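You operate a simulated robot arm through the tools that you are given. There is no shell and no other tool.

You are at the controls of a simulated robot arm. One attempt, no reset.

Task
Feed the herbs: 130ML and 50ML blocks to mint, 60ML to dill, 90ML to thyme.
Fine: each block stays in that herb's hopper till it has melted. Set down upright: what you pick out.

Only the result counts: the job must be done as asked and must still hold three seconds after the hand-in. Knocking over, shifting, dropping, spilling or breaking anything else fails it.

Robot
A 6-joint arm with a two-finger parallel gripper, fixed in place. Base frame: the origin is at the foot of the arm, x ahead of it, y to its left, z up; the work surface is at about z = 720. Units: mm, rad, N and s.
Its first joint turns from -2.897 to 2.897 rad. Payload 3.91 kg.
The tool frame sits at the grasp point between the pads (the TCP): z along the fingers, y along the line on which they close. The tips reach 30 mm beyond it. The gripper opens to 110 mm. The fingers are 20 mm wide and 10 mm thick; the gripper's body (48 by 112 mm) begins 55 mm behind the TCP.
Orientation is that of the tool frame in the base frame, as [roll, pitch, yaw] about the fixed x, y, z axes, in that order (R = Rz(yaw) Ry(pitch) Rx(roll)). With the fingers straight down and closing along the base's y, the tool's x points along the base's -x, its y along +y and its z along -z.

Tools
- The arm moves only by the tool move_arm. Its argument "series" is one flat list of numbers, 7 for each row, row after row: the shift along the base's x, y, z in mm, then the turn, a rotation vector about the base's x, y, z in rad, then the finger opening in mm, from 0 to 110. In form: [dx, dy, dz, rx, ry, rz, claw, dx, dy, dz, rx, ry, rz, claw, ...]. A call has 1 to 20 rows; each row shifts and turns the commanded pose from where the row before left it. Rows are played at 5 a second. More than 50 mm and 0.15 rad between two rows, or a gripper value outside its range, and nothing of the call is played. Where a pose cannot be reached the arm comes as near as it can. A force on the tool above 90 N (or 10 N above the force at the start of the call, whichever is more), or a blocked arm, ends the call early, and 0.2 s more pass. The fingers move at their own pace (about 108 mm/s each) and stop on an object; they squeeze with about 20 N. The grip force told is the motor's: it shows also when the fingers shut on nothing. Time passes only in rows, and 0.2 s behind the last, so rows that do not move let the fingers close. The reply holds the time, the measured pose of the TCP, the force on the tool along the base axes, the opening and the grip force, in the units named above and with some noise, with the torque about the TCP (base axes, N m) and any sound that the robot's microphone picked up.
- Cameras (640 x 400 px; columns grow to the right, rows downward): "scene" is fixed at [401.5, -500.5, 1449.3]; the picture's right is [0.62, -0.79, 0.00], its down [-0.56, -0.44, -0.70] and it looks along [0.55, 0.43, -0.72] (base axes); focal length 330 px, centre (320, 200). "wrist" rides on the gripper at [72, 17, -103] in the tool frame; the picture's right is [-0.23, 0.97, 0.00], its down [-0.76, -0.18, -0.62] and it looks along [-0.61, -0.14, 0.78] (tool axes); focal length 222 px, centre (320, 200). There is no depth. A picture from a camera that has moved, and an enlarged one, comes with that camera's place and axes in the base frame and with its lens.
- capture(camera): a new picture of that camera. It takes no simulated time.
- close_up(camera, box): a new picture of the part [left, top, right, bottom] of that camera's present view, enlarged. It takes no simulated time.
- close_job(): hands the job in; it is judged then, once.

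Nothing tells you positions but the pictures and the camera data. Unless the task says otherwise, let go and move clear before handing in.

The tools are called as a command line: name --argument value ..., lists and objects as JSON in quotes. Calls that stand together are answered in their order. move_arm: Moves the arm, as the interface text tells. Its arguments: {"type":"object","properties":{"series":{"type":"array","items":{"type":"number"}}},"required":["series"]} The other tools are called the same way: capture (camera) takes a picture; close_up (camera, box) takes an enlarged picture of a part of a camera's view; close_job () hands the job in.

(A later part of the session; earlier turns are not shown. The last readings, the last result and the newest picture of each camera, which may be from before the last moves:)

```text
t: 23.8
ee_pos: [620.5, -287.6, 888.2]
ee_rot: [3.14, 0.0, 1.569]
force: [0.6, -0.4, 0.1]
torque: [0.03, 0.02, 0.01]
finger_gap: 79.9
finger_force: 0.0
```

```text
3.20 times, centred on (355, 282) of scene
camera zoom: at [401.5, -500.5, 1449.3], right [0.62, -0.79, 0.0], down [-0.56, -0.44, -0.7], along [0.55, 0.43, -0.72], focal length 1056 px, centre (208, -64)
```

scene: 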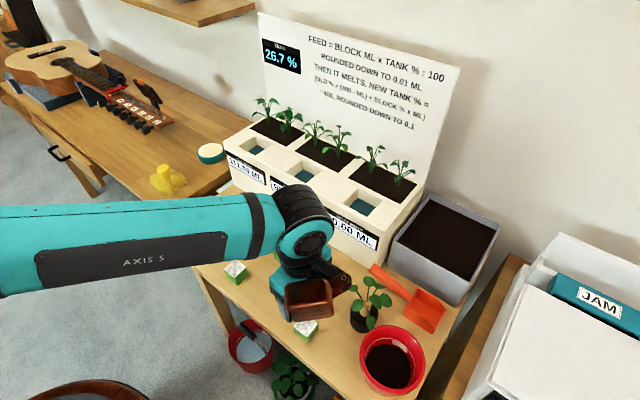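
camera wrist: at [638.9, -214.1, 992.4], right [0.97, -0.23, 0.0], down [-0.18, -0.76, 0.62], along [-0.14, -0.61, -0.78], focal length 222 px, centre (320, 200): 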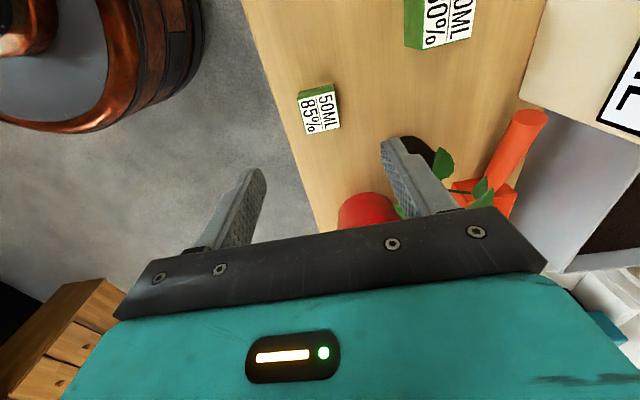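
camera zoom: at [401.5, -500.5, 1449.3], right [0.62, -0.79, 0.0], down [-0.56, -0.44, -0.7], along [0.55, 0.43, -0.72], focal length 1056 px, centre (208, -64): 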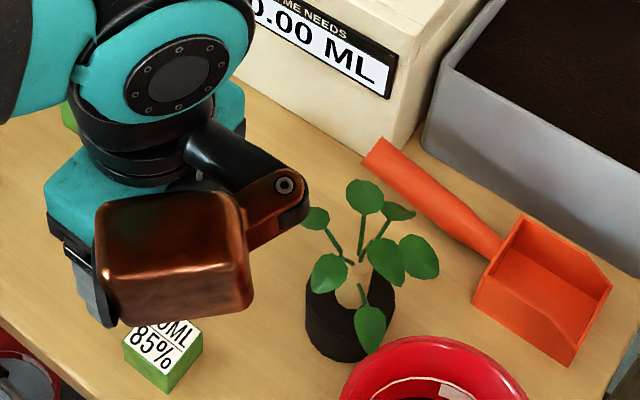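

The turn worked (yaw now 1.57). The brown part hangs on a boom that now extends toward -y, so I'll locate the plant's leaves in 3D before going down.

close_up --camera "wrist" --box '[330, 110, 530, 240]'

close_up --camera "scene" --box '[330, 260, 410, 340]'

close_up --camera "wrist" --box '[0, 0, 220, 140]'

close_up --camera "wrist" --box '[260, 60, 380, 160]'

```text
3.08 times, centred on (430, 175) of wrist
camera zoom: at [638.9, -214.1, 992.4], right [0.97, -0.23, 0.0], down [-0.18, -0.76, 0.62], along [-0.14, -0.61, -0.78], focal length 684 px, centre (-18, 277)
```

zoom: 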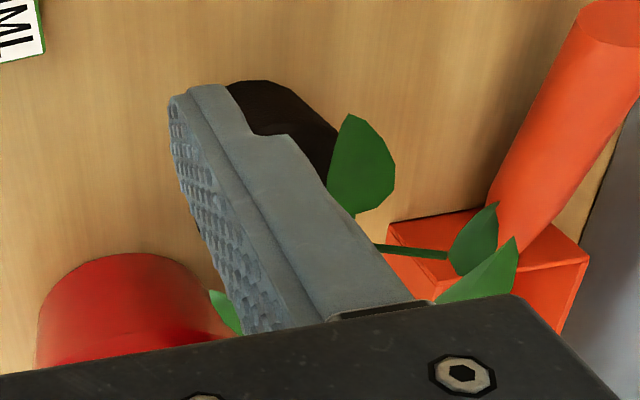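

```text
5.00 times, centred on (370, 300) of scene
camera zoom: at [401.5, -500.5, 1449.3], right [0.62, -0.79, 0.0], down [-0.56, -0.44, -0.7], along [0.55, 0.43, -0.72], focal length 1649 px, centre (70, -300)
```

zoom: 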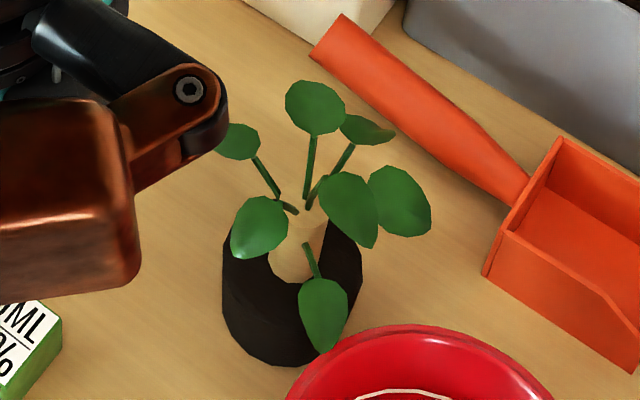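

```text
2.86 times, centred on (110, 70) of wrist
camera zoom: at [638.9, -214.1, 992.4], right [0.97, -0.23, 0.0], down [-0.18, -0.76, 0.62], along [-0.14, -0.61, -0.78], focal length 635 px, centre (920, 571)
```

zoom: 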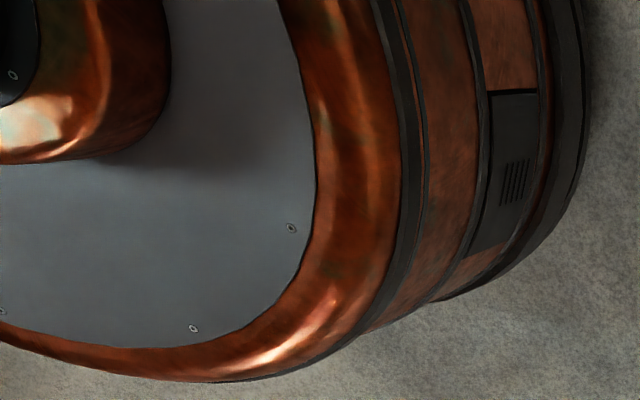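

```text
4.00 times, centred on (320, 110) of wrist
camera zoom: at [638.9, -214.1, 992.4], right [0.97, -0.23, 0.0], down [-0.18, -0.76, 0.62], along [-0.14, -0.61, -0.78], focal length 888 px, centre (320, 560)
```

zoom: 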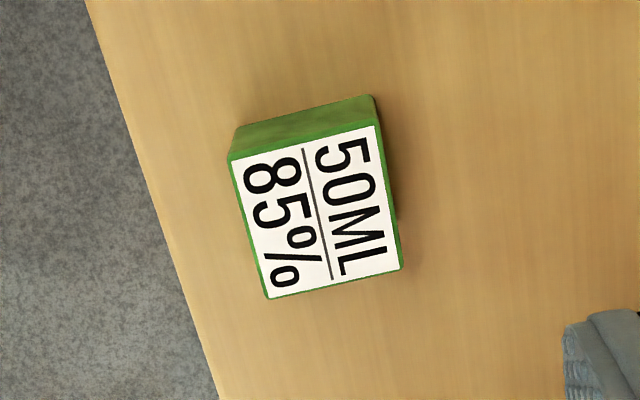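

The leaves triangulate to only z≈813–830, so the boom, at z≈866 or higher when grasping, clears them in this orientation. The gripper is centred on the 50ML block within 1 mm, so I'll descend to TCP z≈767 and close.

move_arm --series '[0, 0, -40, 0, 0, 0, 80, 0, 0, -40, 0, 0, 0, 80, 0, 0, -30, 0, 0, 0, 80, 0, 0, -13.5, 0, 0, 0, 80, 0, 0, 0, 0, 0, 0, 80, 0, 0, 0, 0, 0, 0, 80]'

capture --camera "wrist"

close_up --camera "scene" --box '[250, 220, 430, 360]'

```text
t: 25.2
ee_pos: [621.3, -284.9, 765.5]
ee_rot: [-3.14, 0.001, 1.57]
force: [0.0, -0.2, -0.5]
torque: [0.02, 0.02, -0.01]
finger_gap: 80.0
finger_force: 0.1
```

```text
taken
camera wrist: at [639.4, -212.4, 869.9], right [0.97, -0.23, 0.0], down [-0.18, -0.76, 0.62], along [-0.14, -0.61, -0.78], focal length 222 px, centre (320, 200)
```

wrist: 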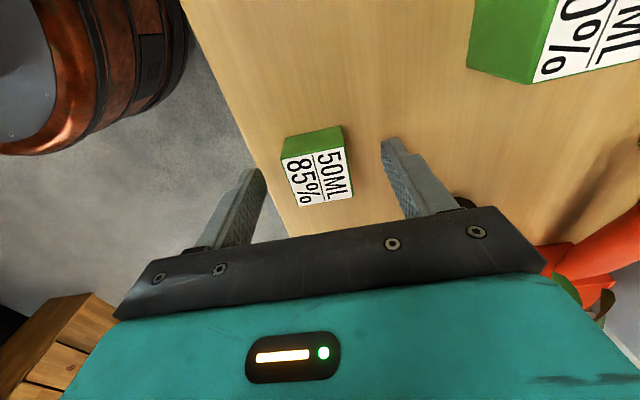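

```text
2.86 times, centred on (340, 290) of scene
camera zoom: at [401.5, -500.5, 1449.3], right [0.62, -0.79, 0.0], down [-0.56, -0.44, -0.7], along [0.55, 0.43, -0.72], focal length 942 px, centre (263, -57)
```

zoom: 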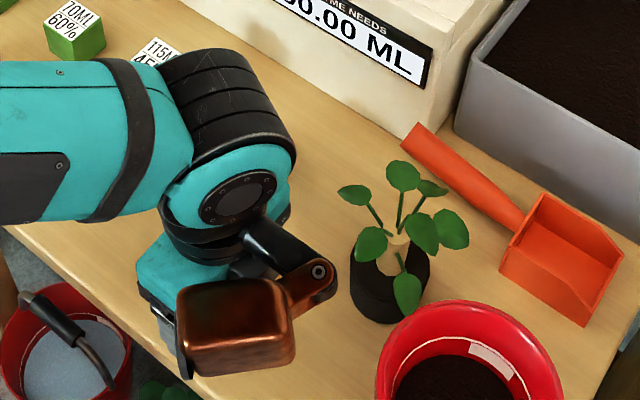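

The block is centred between the fingers and the boom is clear of the plant. Closing now and lifting.

move_arm --series '[0, 0, 0, 0, 0, 0, 50, 0, 0, 0, 0, 0, 0, 20, 0, 0, 0, 0, 0, 0, 20, 0, 0, 0, 0, 0, 0, 20, 0, 0, 10, 0, 0, 0, 20, 0, 0, 35, 0, 0, 0, 20, 0, 0, 45, 0, 0, 0, 20, 0, 0, 0, 0, 0, 0, 20]'

capture --camera "wrist"

close_up --camera "scene" --box '[250, 220, 430, 360]'

```text
t: 27.0
ee_pos: [621.9, -286.6, 857.2]
ee_rot: [-3.141, 0.0, 1.57]
force: [-0.4, 0.6, -0.1]
torque: [0.0, -0.02, -0.03]
finger_gap: 39.0
finger_force: 20.0
```

```text
taken
camera wrist: at [639.9, -213.6, 961.6], right [0.97, -0.23, 0.0], down [-0.18, -0.76, 0.62], along [-0.14, -0.61, -0.78], focal length 222 px, centre (320, 200)
```

wrist: 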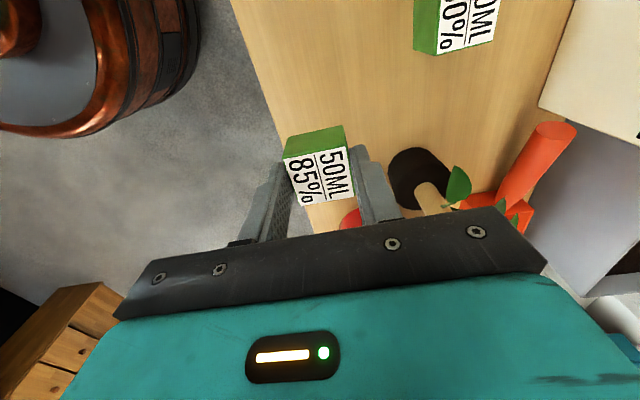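

```text
2.86 times, centred on (340, 290) of scene
camera zoom: at [401.5, -500.5, 1449.3], right [0.62, -0.79, 0.0], down [-0.56, -0.44, -0.7], along [0.55, 0.43, -0.72], focal length 942 px, centre (263, -57)
```

zoom: 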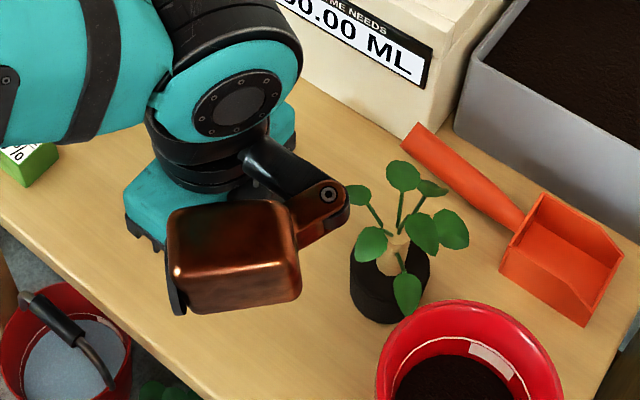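

The 50ML block is held (39 mm gap, 20 N). I'll lift to z≈1000, then carry it to the mint hopper while turning back to the original yaw.

move_arm --series '[0, 0, 36, 0, 0, 0, 20, 0, 0, 36, 0, 0, 0, 20, 0, 0, 36, 0, 0, 0, 20, 0, 0, 36, 0, 0, 0, 20, 22.4, 33.4, 0, 0, 0, 0.1309, 20, 22.4, 33.4, 0, 0, 0, 0.1309, 20, 22.4, 33.4, 0, 0, 0, 0.1309, 20, 22.4, 33.4, 0, 0, 0, 0.1309, 20, 22.4, 33.4, 0, 0, 0, 0.1309, 20, 22.4, 33.4, 0, 0, 0, 0.1309, 20, 22.4, 33.4, 0, 0, 0, 0.1309, 20, 22.4, 33.4, 0, 0, 0, 0.1309, 20, 22.4, 33.4, 0, 0, 0, 0.1309, 20, 22.4, 33.4, 0, 0, 0, 0.1309, 20, 22.3, 33.3, 0, 0, 0, 0.1309, 20, 22.2, 33.2, 0, 0, 0, 0.1309, 20, 0, 0, 0, 0, 0, 0, 20, 0, 0, 0, 0, 0, 0, 20]'

capture --camera "wrist"

close_up --camera "wrist" --box '[240, 50, 400, 220]'

close_up --camera "scene" --box '[200, 60, 320, 180]'

```text
t: 30.8
ee_pos: [890.5, 114.2, 999.8]
ee_rot: [3.141, -0.001, 3.141]
force: [0.5, -0.4, -0.7]
torque: [-0.04, 0.01, -0.04]
finger_gap: 39.4
finger_force: 19.6
```

```text
taken
camera wrist: at [820.1, 131.8, 1104.2], right [0.23, 0.97, 0.0], down [0.76, -0.18, 0.62], along [0.61, -0.14, -0.78], focal length 222 px, centre (320, 200)
```

wrist: 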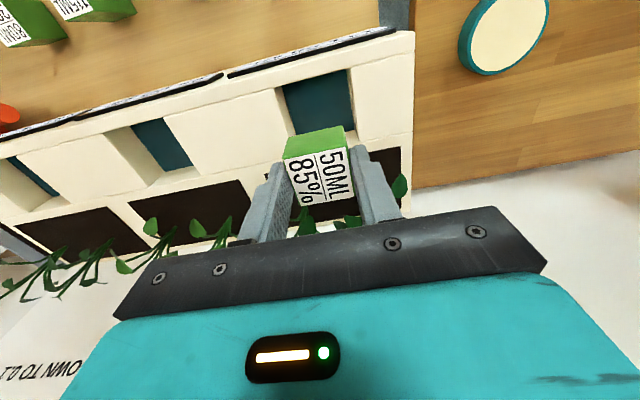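

```text
2.35 times, centred on (320, 135) of wrist
camera zoom: at [820.1, 131.8, 1104.2], right [0.23, 0.97, 0.0], down [0.76, -0.18, 0.62], along [0.61, -0.14, -0.78], focal length 523 px, centre (320, 353)
```

zoom: 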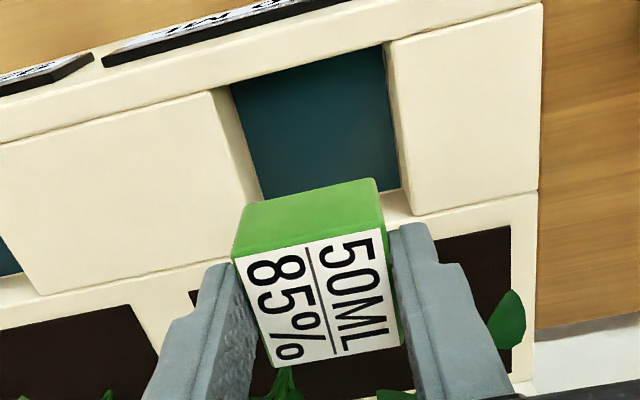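

```text
3.33 times, centred on (260, 120) of scene
camera zoom: at [401.5, -500.5, 1449.3], right [0.62, -0.79, 0.0], down [-0.56, -0.44, -0.7], along [0.55, 0.43, -0.72], focal length 1100 px, centre (520, 467)
```

zoom: 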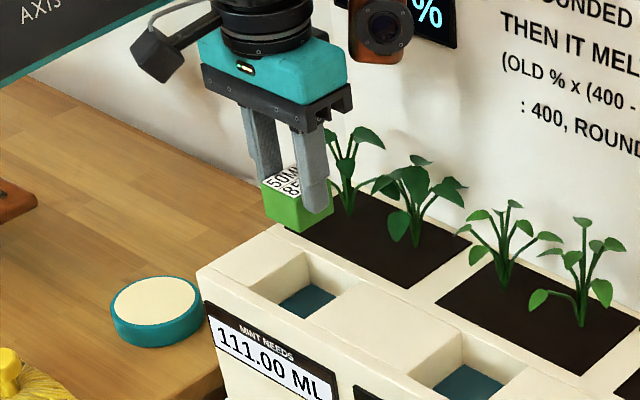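

The 50ML block is centred over the mint opening (centre about (890, 114.5), opening about 68×67 mm). I'll lower it into the hopper and stop shortly before floor contact, which I expect at TCP z≈900.

move_arm --series '[0, 0, -30, 0, 0, 0, 20, 0, 0, -25, 0, 0, 0, 20, 0, 0, -15, 0, 0, 0, 20, 0, 0, -10, 0, 0, 0, 20, 0, 0, -6, 0, 0, 0, 20, 0, 0, 0, 0, 0, 0, 20]'

close_up --camera "wrist" --box '[240, 50, 400, 220]'

close_up --camera "scene" --box '[200, 60, 320, 180]'

```text
t: 32.2
ee_pos: [889.8, 112.9, 912.3]
ee_rot: [3.141, -0.001, 3.141]
force: [-0.4, 0.8, -0.1]
torque: [-0.03, 0.0, 0.0]
finger_gap: 39.0
finger_force: 20.5
```

```text
2.35 times, centred on (320, 135) of wrist
camera zoom: at [818.5, 130.7, 1017.5], right [0.23, 0.97, 0.0], down [0.76, -0.18, 0.62], along [0.61, -0.14, -0.78], focal length 523 px, centre (320, 353)
```

zoom: 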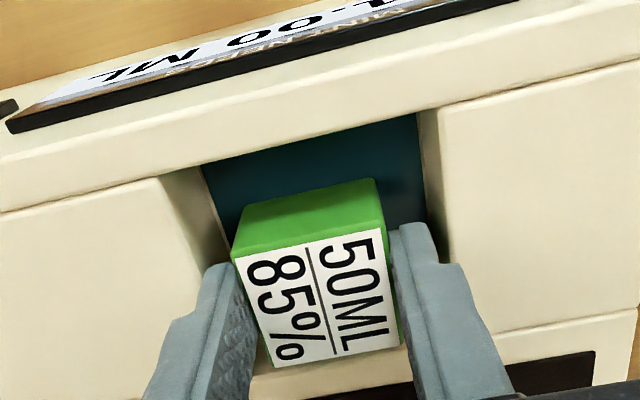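

```text
3.33 times, centred on (260, 120) of scene
camera zoom: at [401.5, -500.5, 1449.3], right [0.62, -0.79, 0.0], down [-0.56, -0.44, -0.7], along [0.55, 0.43, -0.72], focal length 1100 px, centre (520, 467)
```

zoom: 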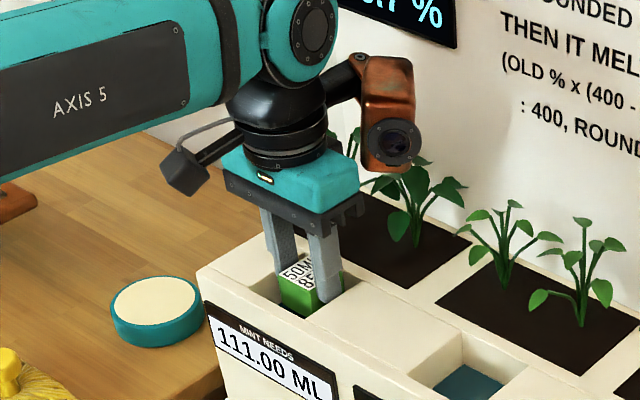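

The block is just inside the rim with the finger tips at about rim height. Before lowering further I'll check the gap between the left finger and the hopper wall.

close_up --camera "wrist" --box '[270, 90, 370, 170]'

close_up --camera "scene" --box '[225, 110, 285, 160]'

```text
5.00 times, centred on (320, 130) of wrist
camera zoom: at [818.5, 130.7, 1017.5], right [0.23, 0.97, 0.0], down [0.76, -0.18, 0.62], along [0.61, -0.14, -0.78], focal length 1111 px, centre (320, 550)
```

zoom: 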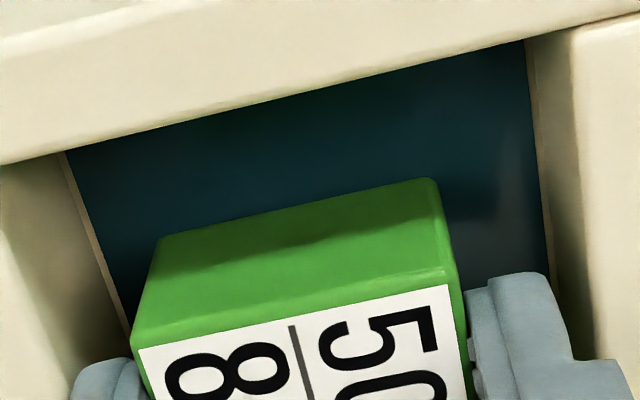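

```text
8.00 times, centred on (255, 135) of scene
camera zoom: at [401.5, -500.5, 1449.3], right [0.62, -0.79, 0.0], down [-0.56, -0.44, -0.7], along [0.55, 0.43, -0.72], focal length 2639 px, centre (840, 720)
```

zoom: 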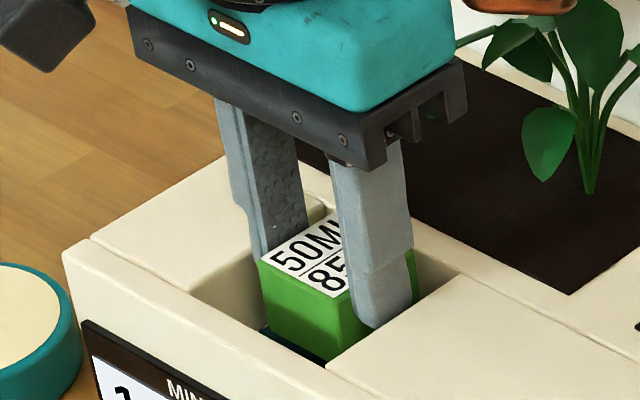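

Tight but workable: the fingers have about 2 mm on the -y side and 4 mm on the +y side. I'll shift +1.2 mm in y to centre, then lower further while watching the force.

move_arm --series '[0, 1.2, 0, 0, 0, 0, 20, 0, 0, -4, 0, 0, 0, 20, 0, 0, -4, 0, 0, 0, 20, 0, 0, -2, 0, 0, 0, 20, 0, 0, 0, 0, 0, 0, 20]'

close_up --camera "wrist" --box '[270, 90, 370, 170]'

close_up --camera "scene" --box '[225, 110, 285, 160]'

```text
t: 33.4
ee_pos: [888.6, 115.6, 904.3]
ee_rot: [3.141, 0.0, 3.141]
force: [-0.9, -0.3, -0.4]
torque: [0.0, 0.0, -0.01]
finger_gap: 39.3
finger_force: 19.9
```

```text
5.00 times, centred on (320, 130) of wrist
camera zoom: at [817.5, 132.5, 1007.9], right [0.23, 0.97, 0.0], down [0.76, -0.18, 0.62], along [0.61, -0.14, -0.78], focal length 1111 px, centre (320, 550)
```

zoom: 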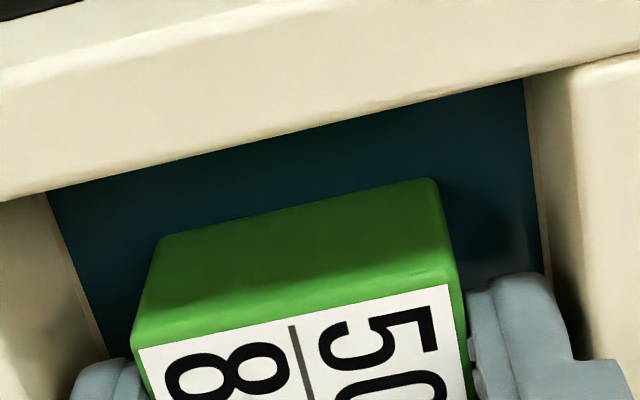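

```text
8.00 times, centred on (255, 135) of scene
camera zoom: at [401.5, -500.5, 1449.3], right [0.62, -0.79, 0.0], down [-0.56, -0.44, -0.7], along [0.55, 0.43, -0.72], focal length 2639 px, centre (840, 720)
```

zoom: 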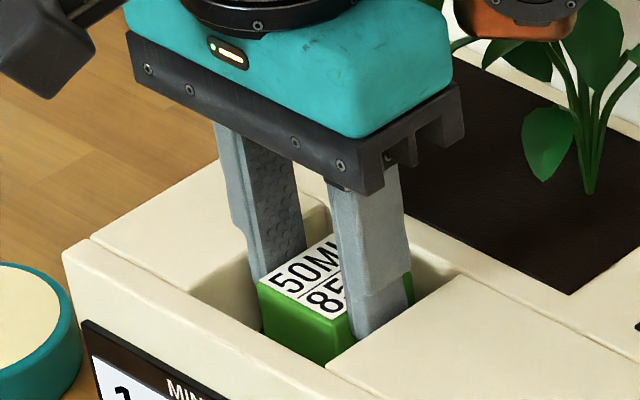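

Both fingers are inside the hopper and no force shows yet. Lowering in 2 mm steps to find the floor.

move_arm --series '[0, 0, -2, 0, 0, 0, 20, 0, 0, -1, 0, 0, 0, 20, 0, 0, 0, 0, 0, 0, 20]'

```text
t: 34.2
ee_pos: [888.3, 114.1, 900.2]
ee_rot: [-3.141, 0.001, -3.141]
force: [1.2, 0.3, 0.4]
torque: [-0.01, -0.05, 0.01]
finger_gap: 39.3
finger_force: 20.3
```

move_arm --series '[0, 0, -1.5, 0, 0, 0, 20, 0, 0, 0, 0, 0, 0, 20]'

```text
t: 34.8
ee_pos: [889.1, 113.5, 900.6]
ee_rot: [-3.141, 0.002, 3.141]
force: [-1.3, -1.0, 8.6]
torque: [-0.03, 0.09, 0.01]
finger_gap: 38.9
finger_force: 19.5
```

Contact at 8.6 N: the 50ML block is on the mint floor. I'll ease up half a millimetre, open only to 43.5 mm so the fingers don't reach the walls, and check.

move_arm --series '[0, 0, 0.6, 0, 0, 0, 20, 0, 0, 0, 0, 0, 0, 42, 0, 0, 0, 0, 0, 0, 43.5, 0, 0, 0, 0, 0, 0, 43.5]'

close_up --camera "wrist" --box '[240, 90, 400, 210]'

```text
t: 35.8
ee_pos: [889.6, 114.9, 900.5]
ee_rot: [3.141, -0.001, 3.141]
force: [0.4, -0.7, -0.6]
torque: [0.02, 0.01, 0.01]
finger_gap: 43.9
finger_force: 0.0
```

```text
3.33 times, centred on (320, 150) of wrist
camera zoom: at [817.9, 132.7, 1004.6], right [0.23, 0.97, 0.0], down [0.76, -0.18, 0.62], along [0.61, -0.14, -0.78], focal length 740 px, centre (320, 367)
```

zoom: 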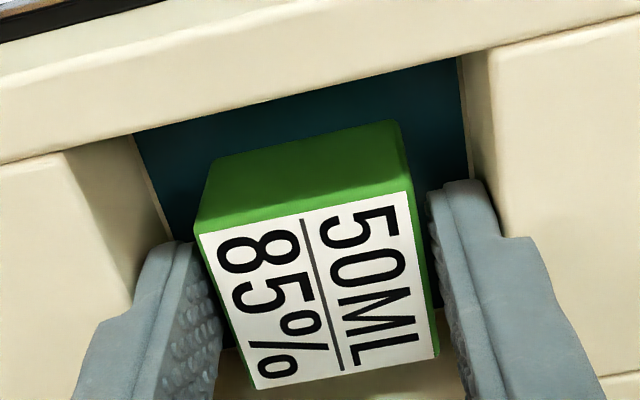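

Released; both fingers are free of the block and no force shows. I'll lift straight up, then head for the 60ML block near (620, -66) while the 50ML melts.

move_arm --series '[0, 0, 10, 0, 0, 0, 43.5, 0, 0, 20, 0, 0, 0, 43.5, 0, 0, 35, 0, 0, 0, 50, 0, 0, 40, 0, 0, 0, 80, 0, 0, 0, 0, 0, 0, 80]'

close_up --camera "scene" --box '[200, 30, 340, 190]'

```text
t: 37.0
ee_pos: [889.3, 115.5, 1005.6]
ee_rot: [3.141, 0.0, 3.142]
force: [-0.3, 0.6, 0.2]
torque: [0.02, 0.01, 0.03]
finger_gap: 80.2
finger_force: 0.1
```

```text
2.50 times, centred on (270, 110) of scene
camera zoom: at [401.5, -500.5, 1449.3], right [0.62, -0.79, 0.0], down [-0.56, -0.44, -0.7], along [0.55, 0.43, -0.72], focal length 825 px, centre (445, 425)
```

zoom: 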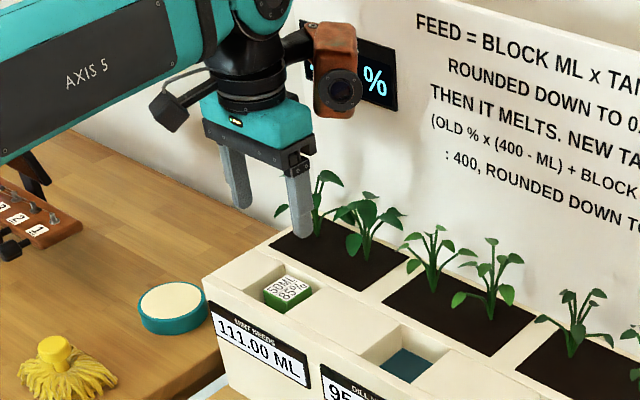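

The 50ML block sits upright in the mint hopper. Moving to a hover over the 60ML block while it melts.

move_arm --series '[-33.5, -22.8, -13.2, 0, 0, 0, 80, -33.5, -22.8, -13.2, 0, 0, 0, 80, -33.5, -22.8, -13.2, 0, 0, 0, 80, -33.5, -22.8, -13.2, 0, 0, 0, 80, -33.5, -22.8, -13.2, 0, 0, 0, 80, -33.5, -22.8, -13.2, 0, 0, 0, 80, -33.5, -22.8, -13.2, 0, 0, 0, 80, -33.5, -23.1, -13.7, 0, 0, 0, 80, 0, 0, 0, 0, 0, 0, 80, 0, 0, 0, 0, 0, 0, 80]'

capture --camera "scene"

close_up --camera "wrist" --box '[260, 70, 380, 170]'

close_up --camera "scene" --box '[220, 30, 320, 190]'

```text
t: 39.2
ee_pos: [622.5, -69.3, 898.1]
ee_rot: [3.141, 0.0, -3.141]
force: [0.4, -0.9, 0.3]
torque: [0.0, 0.01, 0.0]
finger_gap: 80.2
finger_force: 0.1
```

```text
taken
```

scene: 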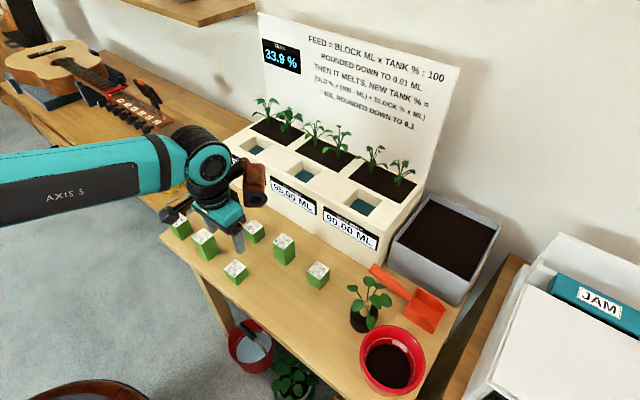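

```text
4.00 times, centred on (320, 120) of wrist
camera zoom: at [549.7, -51.3, 1003.1], right [0.23, 0.97, 0.0], down [0.76, -0.18, 0.62], along [0.61, -0.14, -0.78], focal length 888 px, centre (320, 520)
```

zoom: 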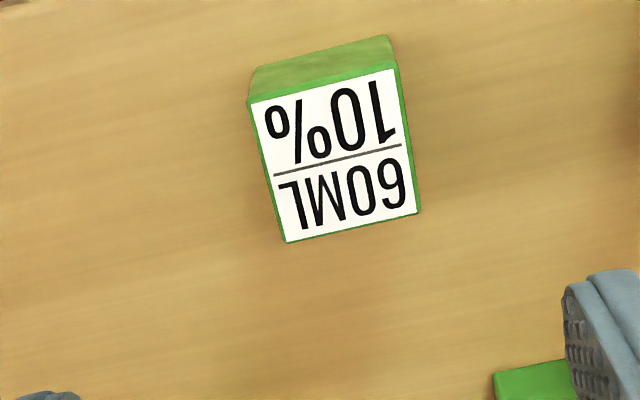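

```text
2.50 times, centred on (270, 110) of scene
camera zoom: at [401.5, -500.5, 1449.3], right [0.62, -0.79, 0.0], down [-0.56, -0.44, -0.7], along [0.55, 0.43, -0.72], focal length 825 px, centre (445, 425)
```

zoom: 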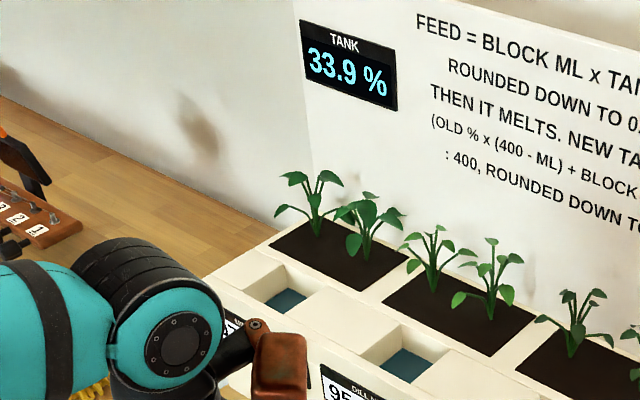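

The 50ML has melted too (tank 33.9%, as computed). The 60ML block is about 4–5 mm to the +y side of the tool, so I'll shift and descend to just above it.

move_arm --series '[-0.5, 3.5, -40, 0, 0, 0, 80, 0, 0, -40, 0, 0, 0, 80, 0, 0, -25, 0, 0, 0, 80, 0, 0, -10, 0, 0, 0, 80, 0, 0, 0, 0, 0, 0, 80]'

close_up --camera "wrist" --box '[240, 100, 400, 220]'

close_up --camera "scene" --box '[170, 180, 330, 310]'

```text
t: 40.4
ee_pos: [619.7, -63.6, 784.4]
ee_rot: [-3.141, 0.001, 3.141]
force: [0.5, -0.1, 0.5]
torque: [-0.01, -0.01, -0.01]
finger_gap: 80.0
finger_force: 0.1
```

```text
3.33 times, centred on (320, 160) of wrist
camera zoom: at [548.3, -46.2, 888.5], right [0.23, 0.97, 0.0], down [0.76, -0.18, 0.62], along [0.61, -0.14, -0.78], focal length 740 px, centre (320, 333)
```

zoom: 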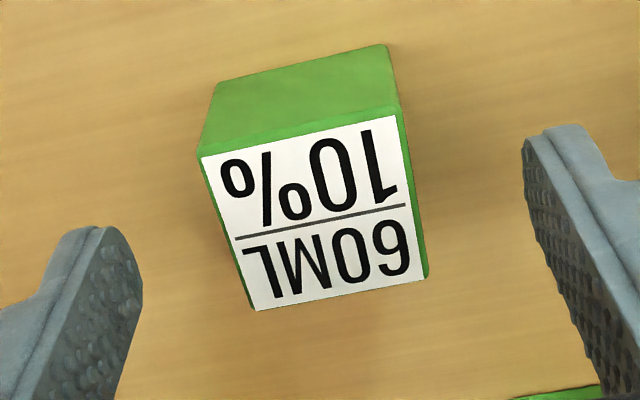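

```text
3.08 times, centred on (250, 245) of scene
camera zoom: at [401.5, -500.5, 1449.3], right [0.62, -0.79, 0.0], down [-0.56, -0.44, -0.7], along [0.55, 0.43, -0.72], focal length 1015 px, centre (535, 62)
```

zoom: 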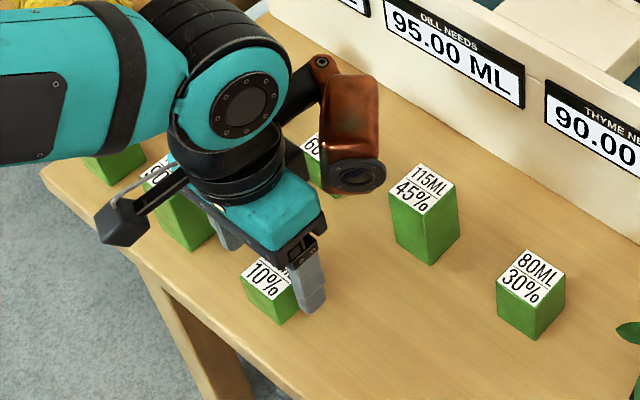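

Centred within half a millimetre. Descending the last 10 mm, closing and lifting.

move_arm --series '[0, 0, -10, 0, 0, 0, 80, 0, 0, 0, 0, 0, 0, 60, 0, 0, 0, 0, 0, 0, 20, 0, 0, 0, 0, 0, 0, 20, 0, 0, 0, 0, 0, 0, 20, 0, 0, 0, 0, 0, 0, 20, 0, 0, 10, 0, 0, 0, 20, 0, 0, 30, 0, 0, 0, 20, 0, 0, 40, 0, 0, 0, 20, 0, 0, 45, 0, 0, 0, 20, 0, 0, 45, 0, 0, 0, 20, 0, 0, 45, 0, 0, 0, 20, 0, 0, 0, 0, 0, 0, 20]'

capture --camera "wrist"

capture --camera "scene"

```text
t: 43.2
ee_pos: [620.4, -62.9, 989.3]
ee_rot: [3.141, 0.001, -3.139]
force: [1.2, -0.7, -0.1]
torque: [0.0, 0.01, 0.01]
finger_gap: 39.3
finger_force: 19.9
```

```text
taken
camera wrist: at [548.8, -45.3, 1093.3], right [0.23, 0.97, 0.0], down [0.76, -0.18, 0.62], along [0.61, -0.14, -0.78], focal length 222 px, centre (320, 200)
```

wrist: 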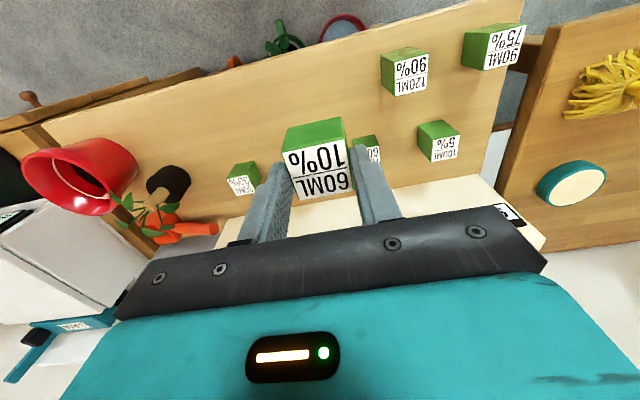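

```text
taken
```

scene: 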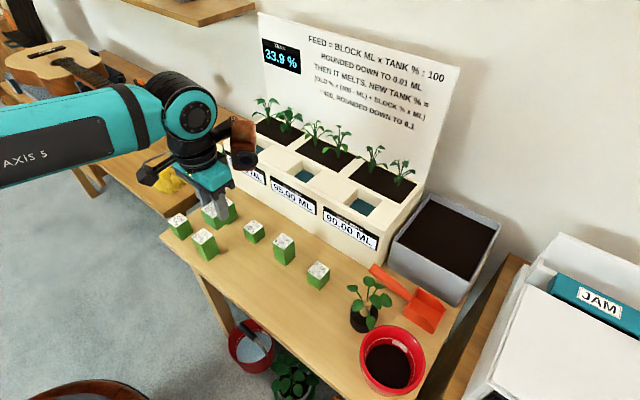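

The 60ML block is held. The dill hopper centre is around (890, -67), so I'm carrying the block there at TCP z≈990.

move_arm --series '[30, -0.5, 0, 0, 0, 0, 20, 45, -0.5, 0, 0, 0, 0, 20, 45, -0.5, 0, 0, 0, 0, 20, 45, -0.5, 0, 0, 0, 0, 20, 45, -0.5, 0, 0, 0, 0, 20, 40, -0.5, 0, 0, 0, 0, 20, 19.5, -0.5, 0, 0, 0, 0, 20, 0, 0, 0, 0, 0, 0, 20, 0, 0, 0, 0, 0, 0, 20]'

capture --camera "wrist"

close_up --camera "wrist" --box '[240, 50, 400, 220]'

close_up --camera "scene" --box '[240, 90, 380, 220]'

```text
t: 45.2
ee_pos: [888.7, -67.5, 988.2]
ee_rot: [-3.141, -0.001, -3.141]
force: [0.4, 0.0, -0.1]
torque: [-0.01, 0.02, 0.0]
finger_gap: 39.4
finger_force: 20.1
```

```text
taken
camera wrist: at [817.2, -50.1, 1091.2], right [0.23, 0.97, 0.0], down [0.76, -0.18, 0.62], along [0.61, -0.14, -0.78], focal length 222 px, centre (320, 200)
```

wrist: 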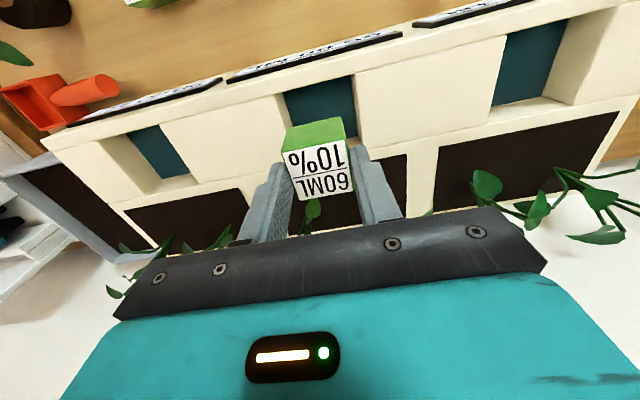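

```text
2.35 times, centred on (320, 135) of wrist
camera zoom: at [817.2, -50.1, 1091.2], right [0.23, 0.97, 0.0], down [0.76, -0.18, 0.62], along [0.61, -0.14, -0.78], focal length 523 px, centre (320, 353)
```

zoom: 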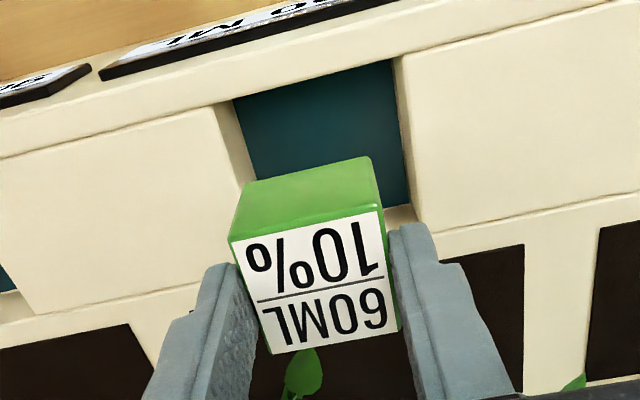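

```text
3.08 times, centred on (310, 155) of scene
camera zoom: at [401.5, -500.5, 1449.3], right [0.62, -0.79, 0.0], down [-0.56, -0.44, -0.7], along [0.55, 0.43, -0.72], focal length 1015 px, centre (351, 338)
```

zoom: 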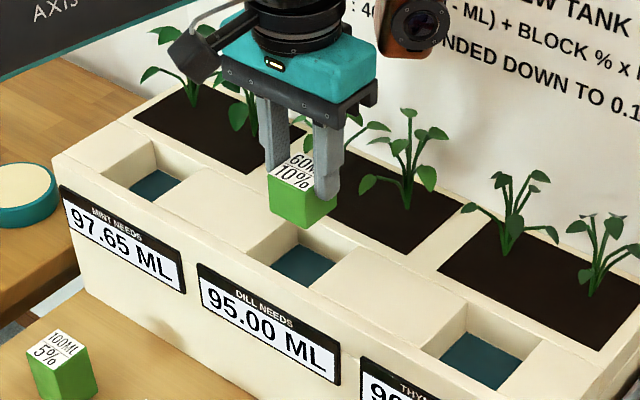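

Mint now reads 97.65 ML, as expected. The dill opening's centre is about +1 mm x and +2.5 mm y from the tool. I'll correct that and lower until the tips are just above the rim, then verify.

move_arm --series '[1, 2.5, 0, 0, 0, 0, 20, 0, 0, -25, 0, 0, 0, 20, 0, 0, -25, 0, 0, 0, 20, 0, 0, -15, 0, 0, 0, 20, 0, 0, -7, 0, 0, 0, 20, 0, 0, 0, 0, 0, 0, 20]'

close_up --camera "wrist" --box '[270, 90, 370, 170]'

close_up --camera "scene" --box '[265, 120, 345, 200]'

```text
t: 46.6
ee_pos: [891.8, -65.9, 917.4]
ee_rot: [-3.141, 0.001, 3.141]
force: [0.2, 0.0, 0.4]
torque: [0.02, 0.01, 0.0]
finger_gap: 38.9
finger_force: 20.0
```

```text
5.00 times, centred on (320, 130) of wrist
camera zoom: at [820.4, -48.4, 1021.2], right [0.23, 0.97, 0.0], down [0.76, -0.18, 0.62], along [0.61, -0.14, -0.78], focal length 1111 px, centre (320, 550)
```

zoom: 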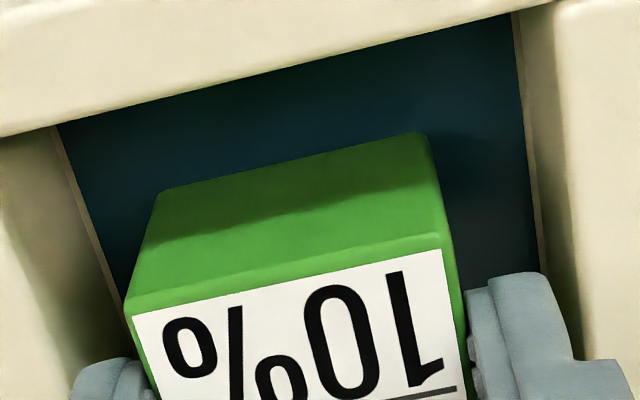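

```text
5.00 times, centred on (305, 160) of scene
camera zoom: at [401.5, -500.5, 1449.3], right [0.62, -0.79, 0.0], down [-0.56, -0.44, -0.7], along [0.55, 0.43, -0.72], focal length 1649 px, centre (395, 400)
```

zoom: 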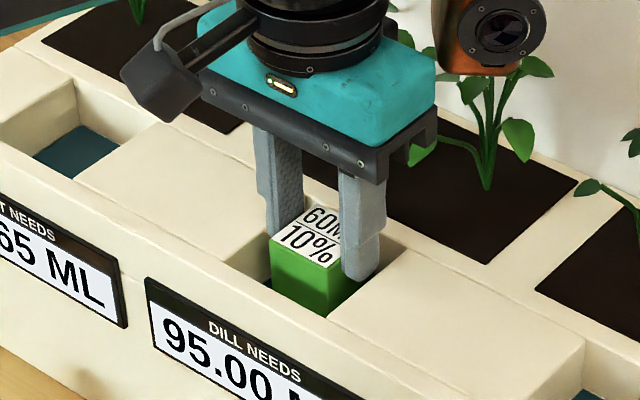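

The right finger has about 3 mm to the wall, but the left one looks tight. I'll zoom in on it before going lower.

close_up --camera "wrist" --box '[265, 135, 305, 170]'

close_up --camera "wrist" --box '[335, 130, 375, 165]'

close_up --camera "scene" --box '[290, 150, 330, 185]'

```text
11.43 times, centred on (285, 152) of wrist
camera zoom: at [820.4, -48.4, 1021.2], right [0.23, 0.97, 0.0], down [0.76, -0.18, 0.62], along [0.61, -0.14, -0.78], focal length 2538 px, centre (720, 743)
```

zoom: 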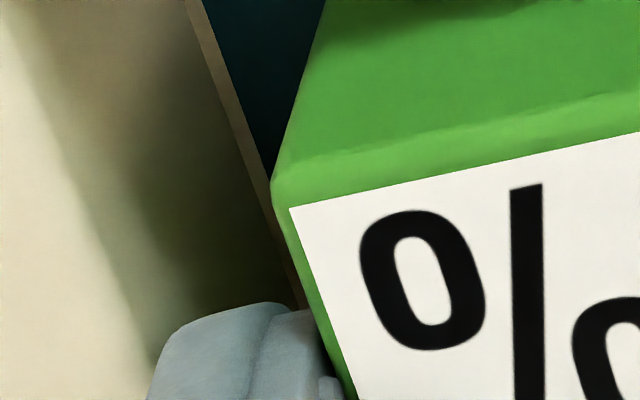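

```text
11.43 times, centred on (355, 148) of wrist
camera zoom: at [820.4, -48.4, 1021.2], right [0.23, 0.97, 0.0], down [0.76, -0.18, 0.62], along [0.61, -0.14, -0.78], focal length 2538 px, centre (-80, 800)
```

zoom: 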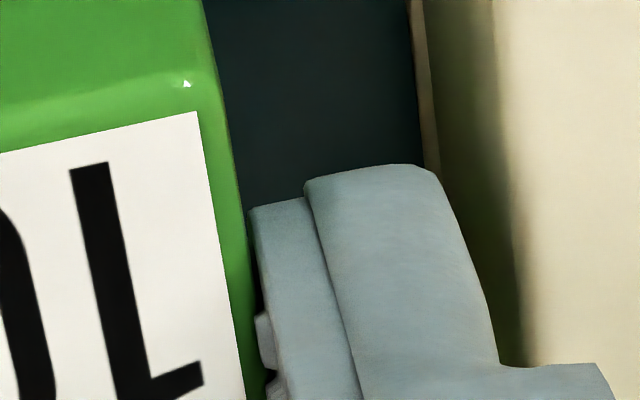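

```text
11.43 times, centred on (310, 168) of scene
camera zoom: at [401.5, -500.5, 1449.3], right [0.62, -0.79, 0.0], down [-0.56, -0.44, -0.7], along [0.55, 0.43, -0.72], focal length 3770 px, centre (434, 571)
```

zoom: 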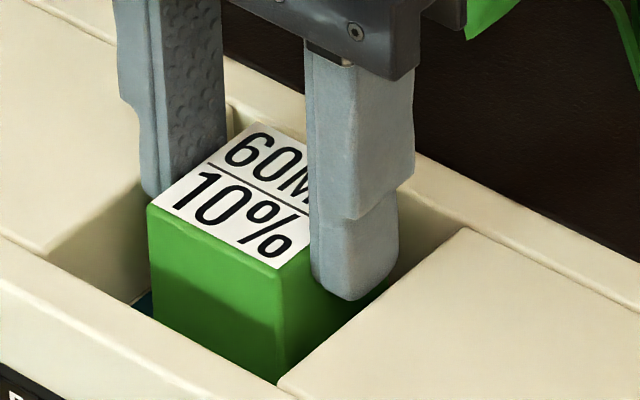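

Measured closely, the fingers have about 4 mm clearance on each side and are centred. I'll keep lowering toward the expected floor contact at TCP z≈908.

move_arm --series '[0, 0, -4, 0, 0, 0, 20, 0, 0, -3, 0, 0, 0, 20, 0, 0, 0, 0, 0, 0, 20]'

```text
t: 47.4
ee_pos: [890.7, -65.7, 909.4]
ee_rot: [3.141, 0.0, -3.141]
force: [-0.1, 0.0, 0.0]
torque: [-0.03, -0.02, -0.01]
finger_gap: 38.9
finger_force: 20.6
```

move_arm --series '[0, 0, -1.5, 0, 0, 0, 20, 0, 0, 0, 0, 0, 0, 20]'

```text
t: 48.0
ee_pos: [890.1, -65.4, 908.9]
ee_rot: [-3.141, 0.003, -3.141]
force: [1.4, -1.6, 11.3]
torque: [-0.08, 0.02, 0.02]
finger_gap: 39.2
finger_force: 20.3
```

11.3 N: the 60ML block is on the dill floor. Easing up slightly and opening to 44 mm.

move_arm --series '[0, 0, 0.6, 0, 0, 0, 20, 0, 0, 0, 0, 0, 0, 42, 0, 0, 0, 0, 0, 0, 44, 0, 0, 0, 0, 0, 0, 44]'

close_up --camera "wrist" --box '[240, 90, 400, 210]'

```text
t: 49.0
ee_pos: [891.2, -66.0, 909.6]
ee_rot: [-3.141, 0.0, 3.141]
force: [-0.5, -0.6, -0.6]
torque: [-0.02, 0.01, 0.02]
finger_gap: 43.9
finger_force: 0.1
```

```text
3.33 times, centred on (320, 150) of wrist
camera zoom: at [819.3, -48.0, 1013.2], right [0.23, 0.97, 0.0], down [0.76, -0.18, 0.62], along [0.61, -0.14, -0.78], focal length 740 px, centre (320, 367)
```

zoom: 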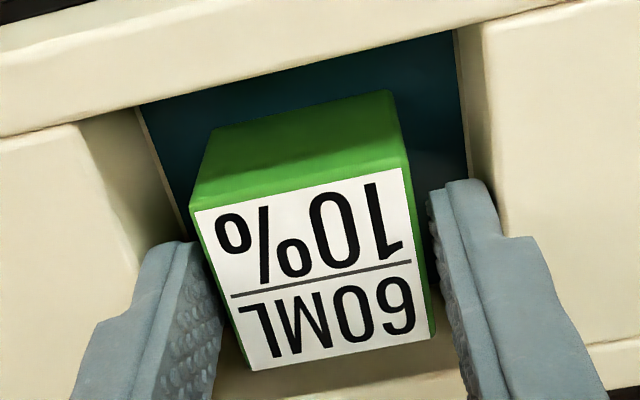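

The 60ML block stands free in the dill hopper. Lifting straight up, then flying to a hover above the 90ML block near (620, 158).

move_arm --series '[0, 0, 10, 0, 0, 0, 44, 0, 0, 20, 0, 0, 0, 44, 0, 0, 35, 0, 0, 0, 50, 0, 0, 35, 0, 0, 0, 80, -33.75, 27.8, -5, 0, 0, 0, 80, -33.75, 27.8, -10, 0, 0, 0, 80, -33.75, 27.8, -10, 0, 0, 0, 80, -33.75, 27.8, -14, 0, 0, 0, 80, -33.75, 27.8, -14, 0, 0, 0, 80, -33.75, 27.8, -14, 0, 0, 0, 80, -33.75, 27.8, -14, 0, 0, 0, 80, -33.75, 27.9, -14.1, 0, 0, 0, 80, 0, 0, 0, 0, 0, 0, 80, 0, 0, 0, 0, 0, 0, 80]'

capture --camera "scene"

capture --camera "wrist"

close_up --camera "wrist" --box '[260, 70, 380, 170]'

close_up --camera "scene" --box '[250, 30, 400, 240]'

```text
t: 52.0
ee_pos: [620.2, 158.4, 914.4]
ee_rot: [-3.141, 0.0, -3.141]
force: [-0.1, 0.5, 0.6]
torque: [0.0, -0.01, -0.02]
finger_gap: 80.0
finger_force: 0.1
```

```text
taken
```

scene: 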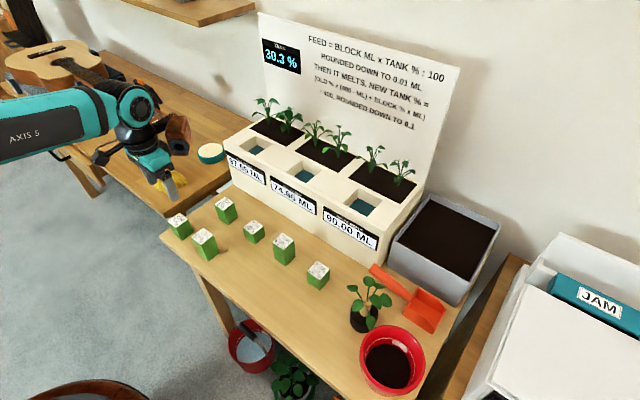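

```text
taken
camera wrist: at [549.3, 175.8, 1018.9], right [0.23, 0.97, 0.0], down [0.76, -0.18, 0.62], along [0.61, -0.14, -0.78], focal length 222 px, centre (320, 200)
```

wrist: 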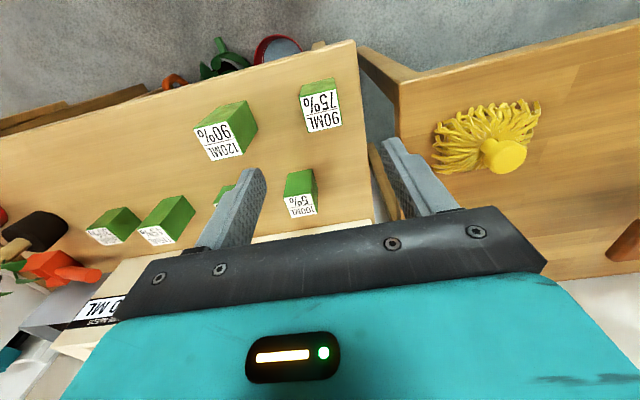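

```text
4.00 times, centred on (320, 120) of wrist
camera zoom: at [549.3, 175.8, 1018.9], right [0.23, 0.97, 0.0], down [0.76, -0.18, 0.62], along [0.61, -0.14, -0.78], focal length 888 px, centre (320, 520)
```

zoom: 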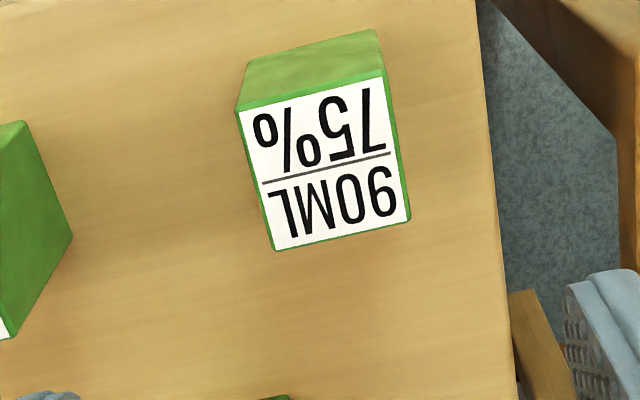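

```text
1.90 times, centred on (325, 135) of scene
camera zoom: at [401.5, -500.5, 1449.3], right [0.62, -0.79, 0.0], down [-0.56, -0.44, -0.7], along [0.55, 0.43, -0.72], focal length 628 px, centre (310, 324)
```

zoom: 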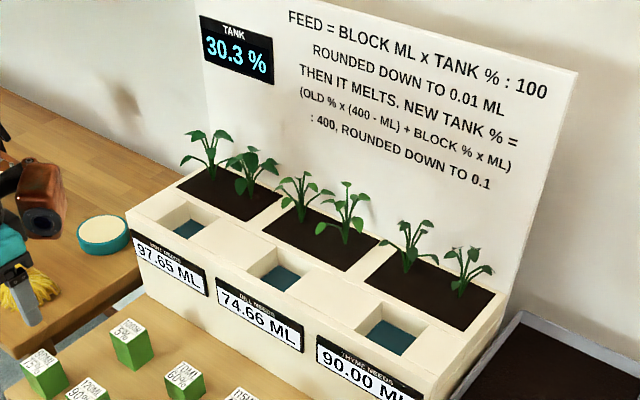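

Dill now reads 74.66 ML and the tank 30.3%, so the 60ML has melted. The 90ML block is about 1.8 mm to +y of the tool. Shifting and descending to just above grasp height.

move_arm --series '[-0.5, 1.8, -40, 0, 0, 0, 80, 0, 0, -40, 0, 0, 0, 80, 0, 0, -28, 0, 0, 0, 80, 0, 0, -10, 0, 0, 0, 80, 0, 0, 0, 0, 0, 0, 80]'

close_up --camera "wrist" --box '[240, 100, 400, 220]'

close_up --camera "scene" --box '[100, 140, 260, 270]'

```text
t: 53.2
ee_pos: [620.4, 157.7, 793.1]
ee_rot: [-3.141, 0.001, 3.141]
force: [-0.6, 0.3, -0.5]
torque: [-0.01, -0.01, 0.01]
finger_gap: 79.9
finger_force: 0.0
```

```text
3.33 times, centred on (320, 160) of wrist
camera zoom: at [548.2, 176.0, 897.6], right [0.23, 0.97, 0.0], down [0.76, -0.18, 0.62], along [0.61, -0.14, -0.78], focal length 740 px, centre (320, 333)
```

zoom: 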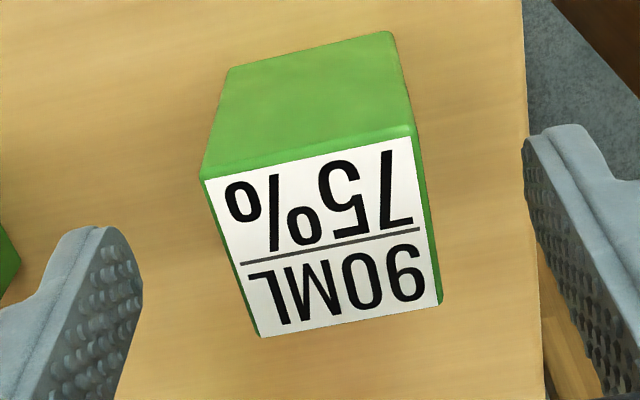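

```text
3.08 times, centred on (180, 205) of scene
camera zoom: at [401.5, -500.5, 1449.3], right [0.62, -0.79, 0.0], down [-0.56, -0.44, -0.7], along [0.55, 0.43, -0.72], focal length 1015 px, centre (751, 185)
```

zoom: 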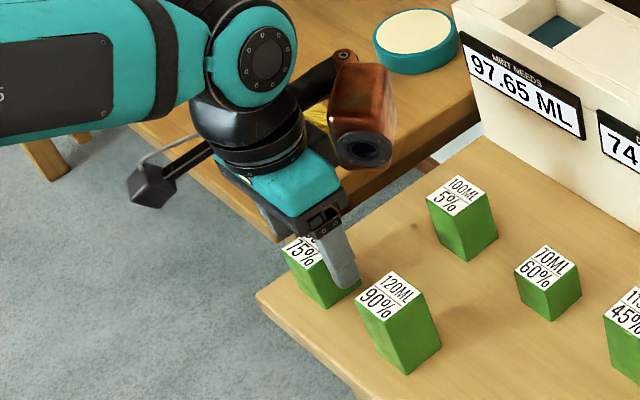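

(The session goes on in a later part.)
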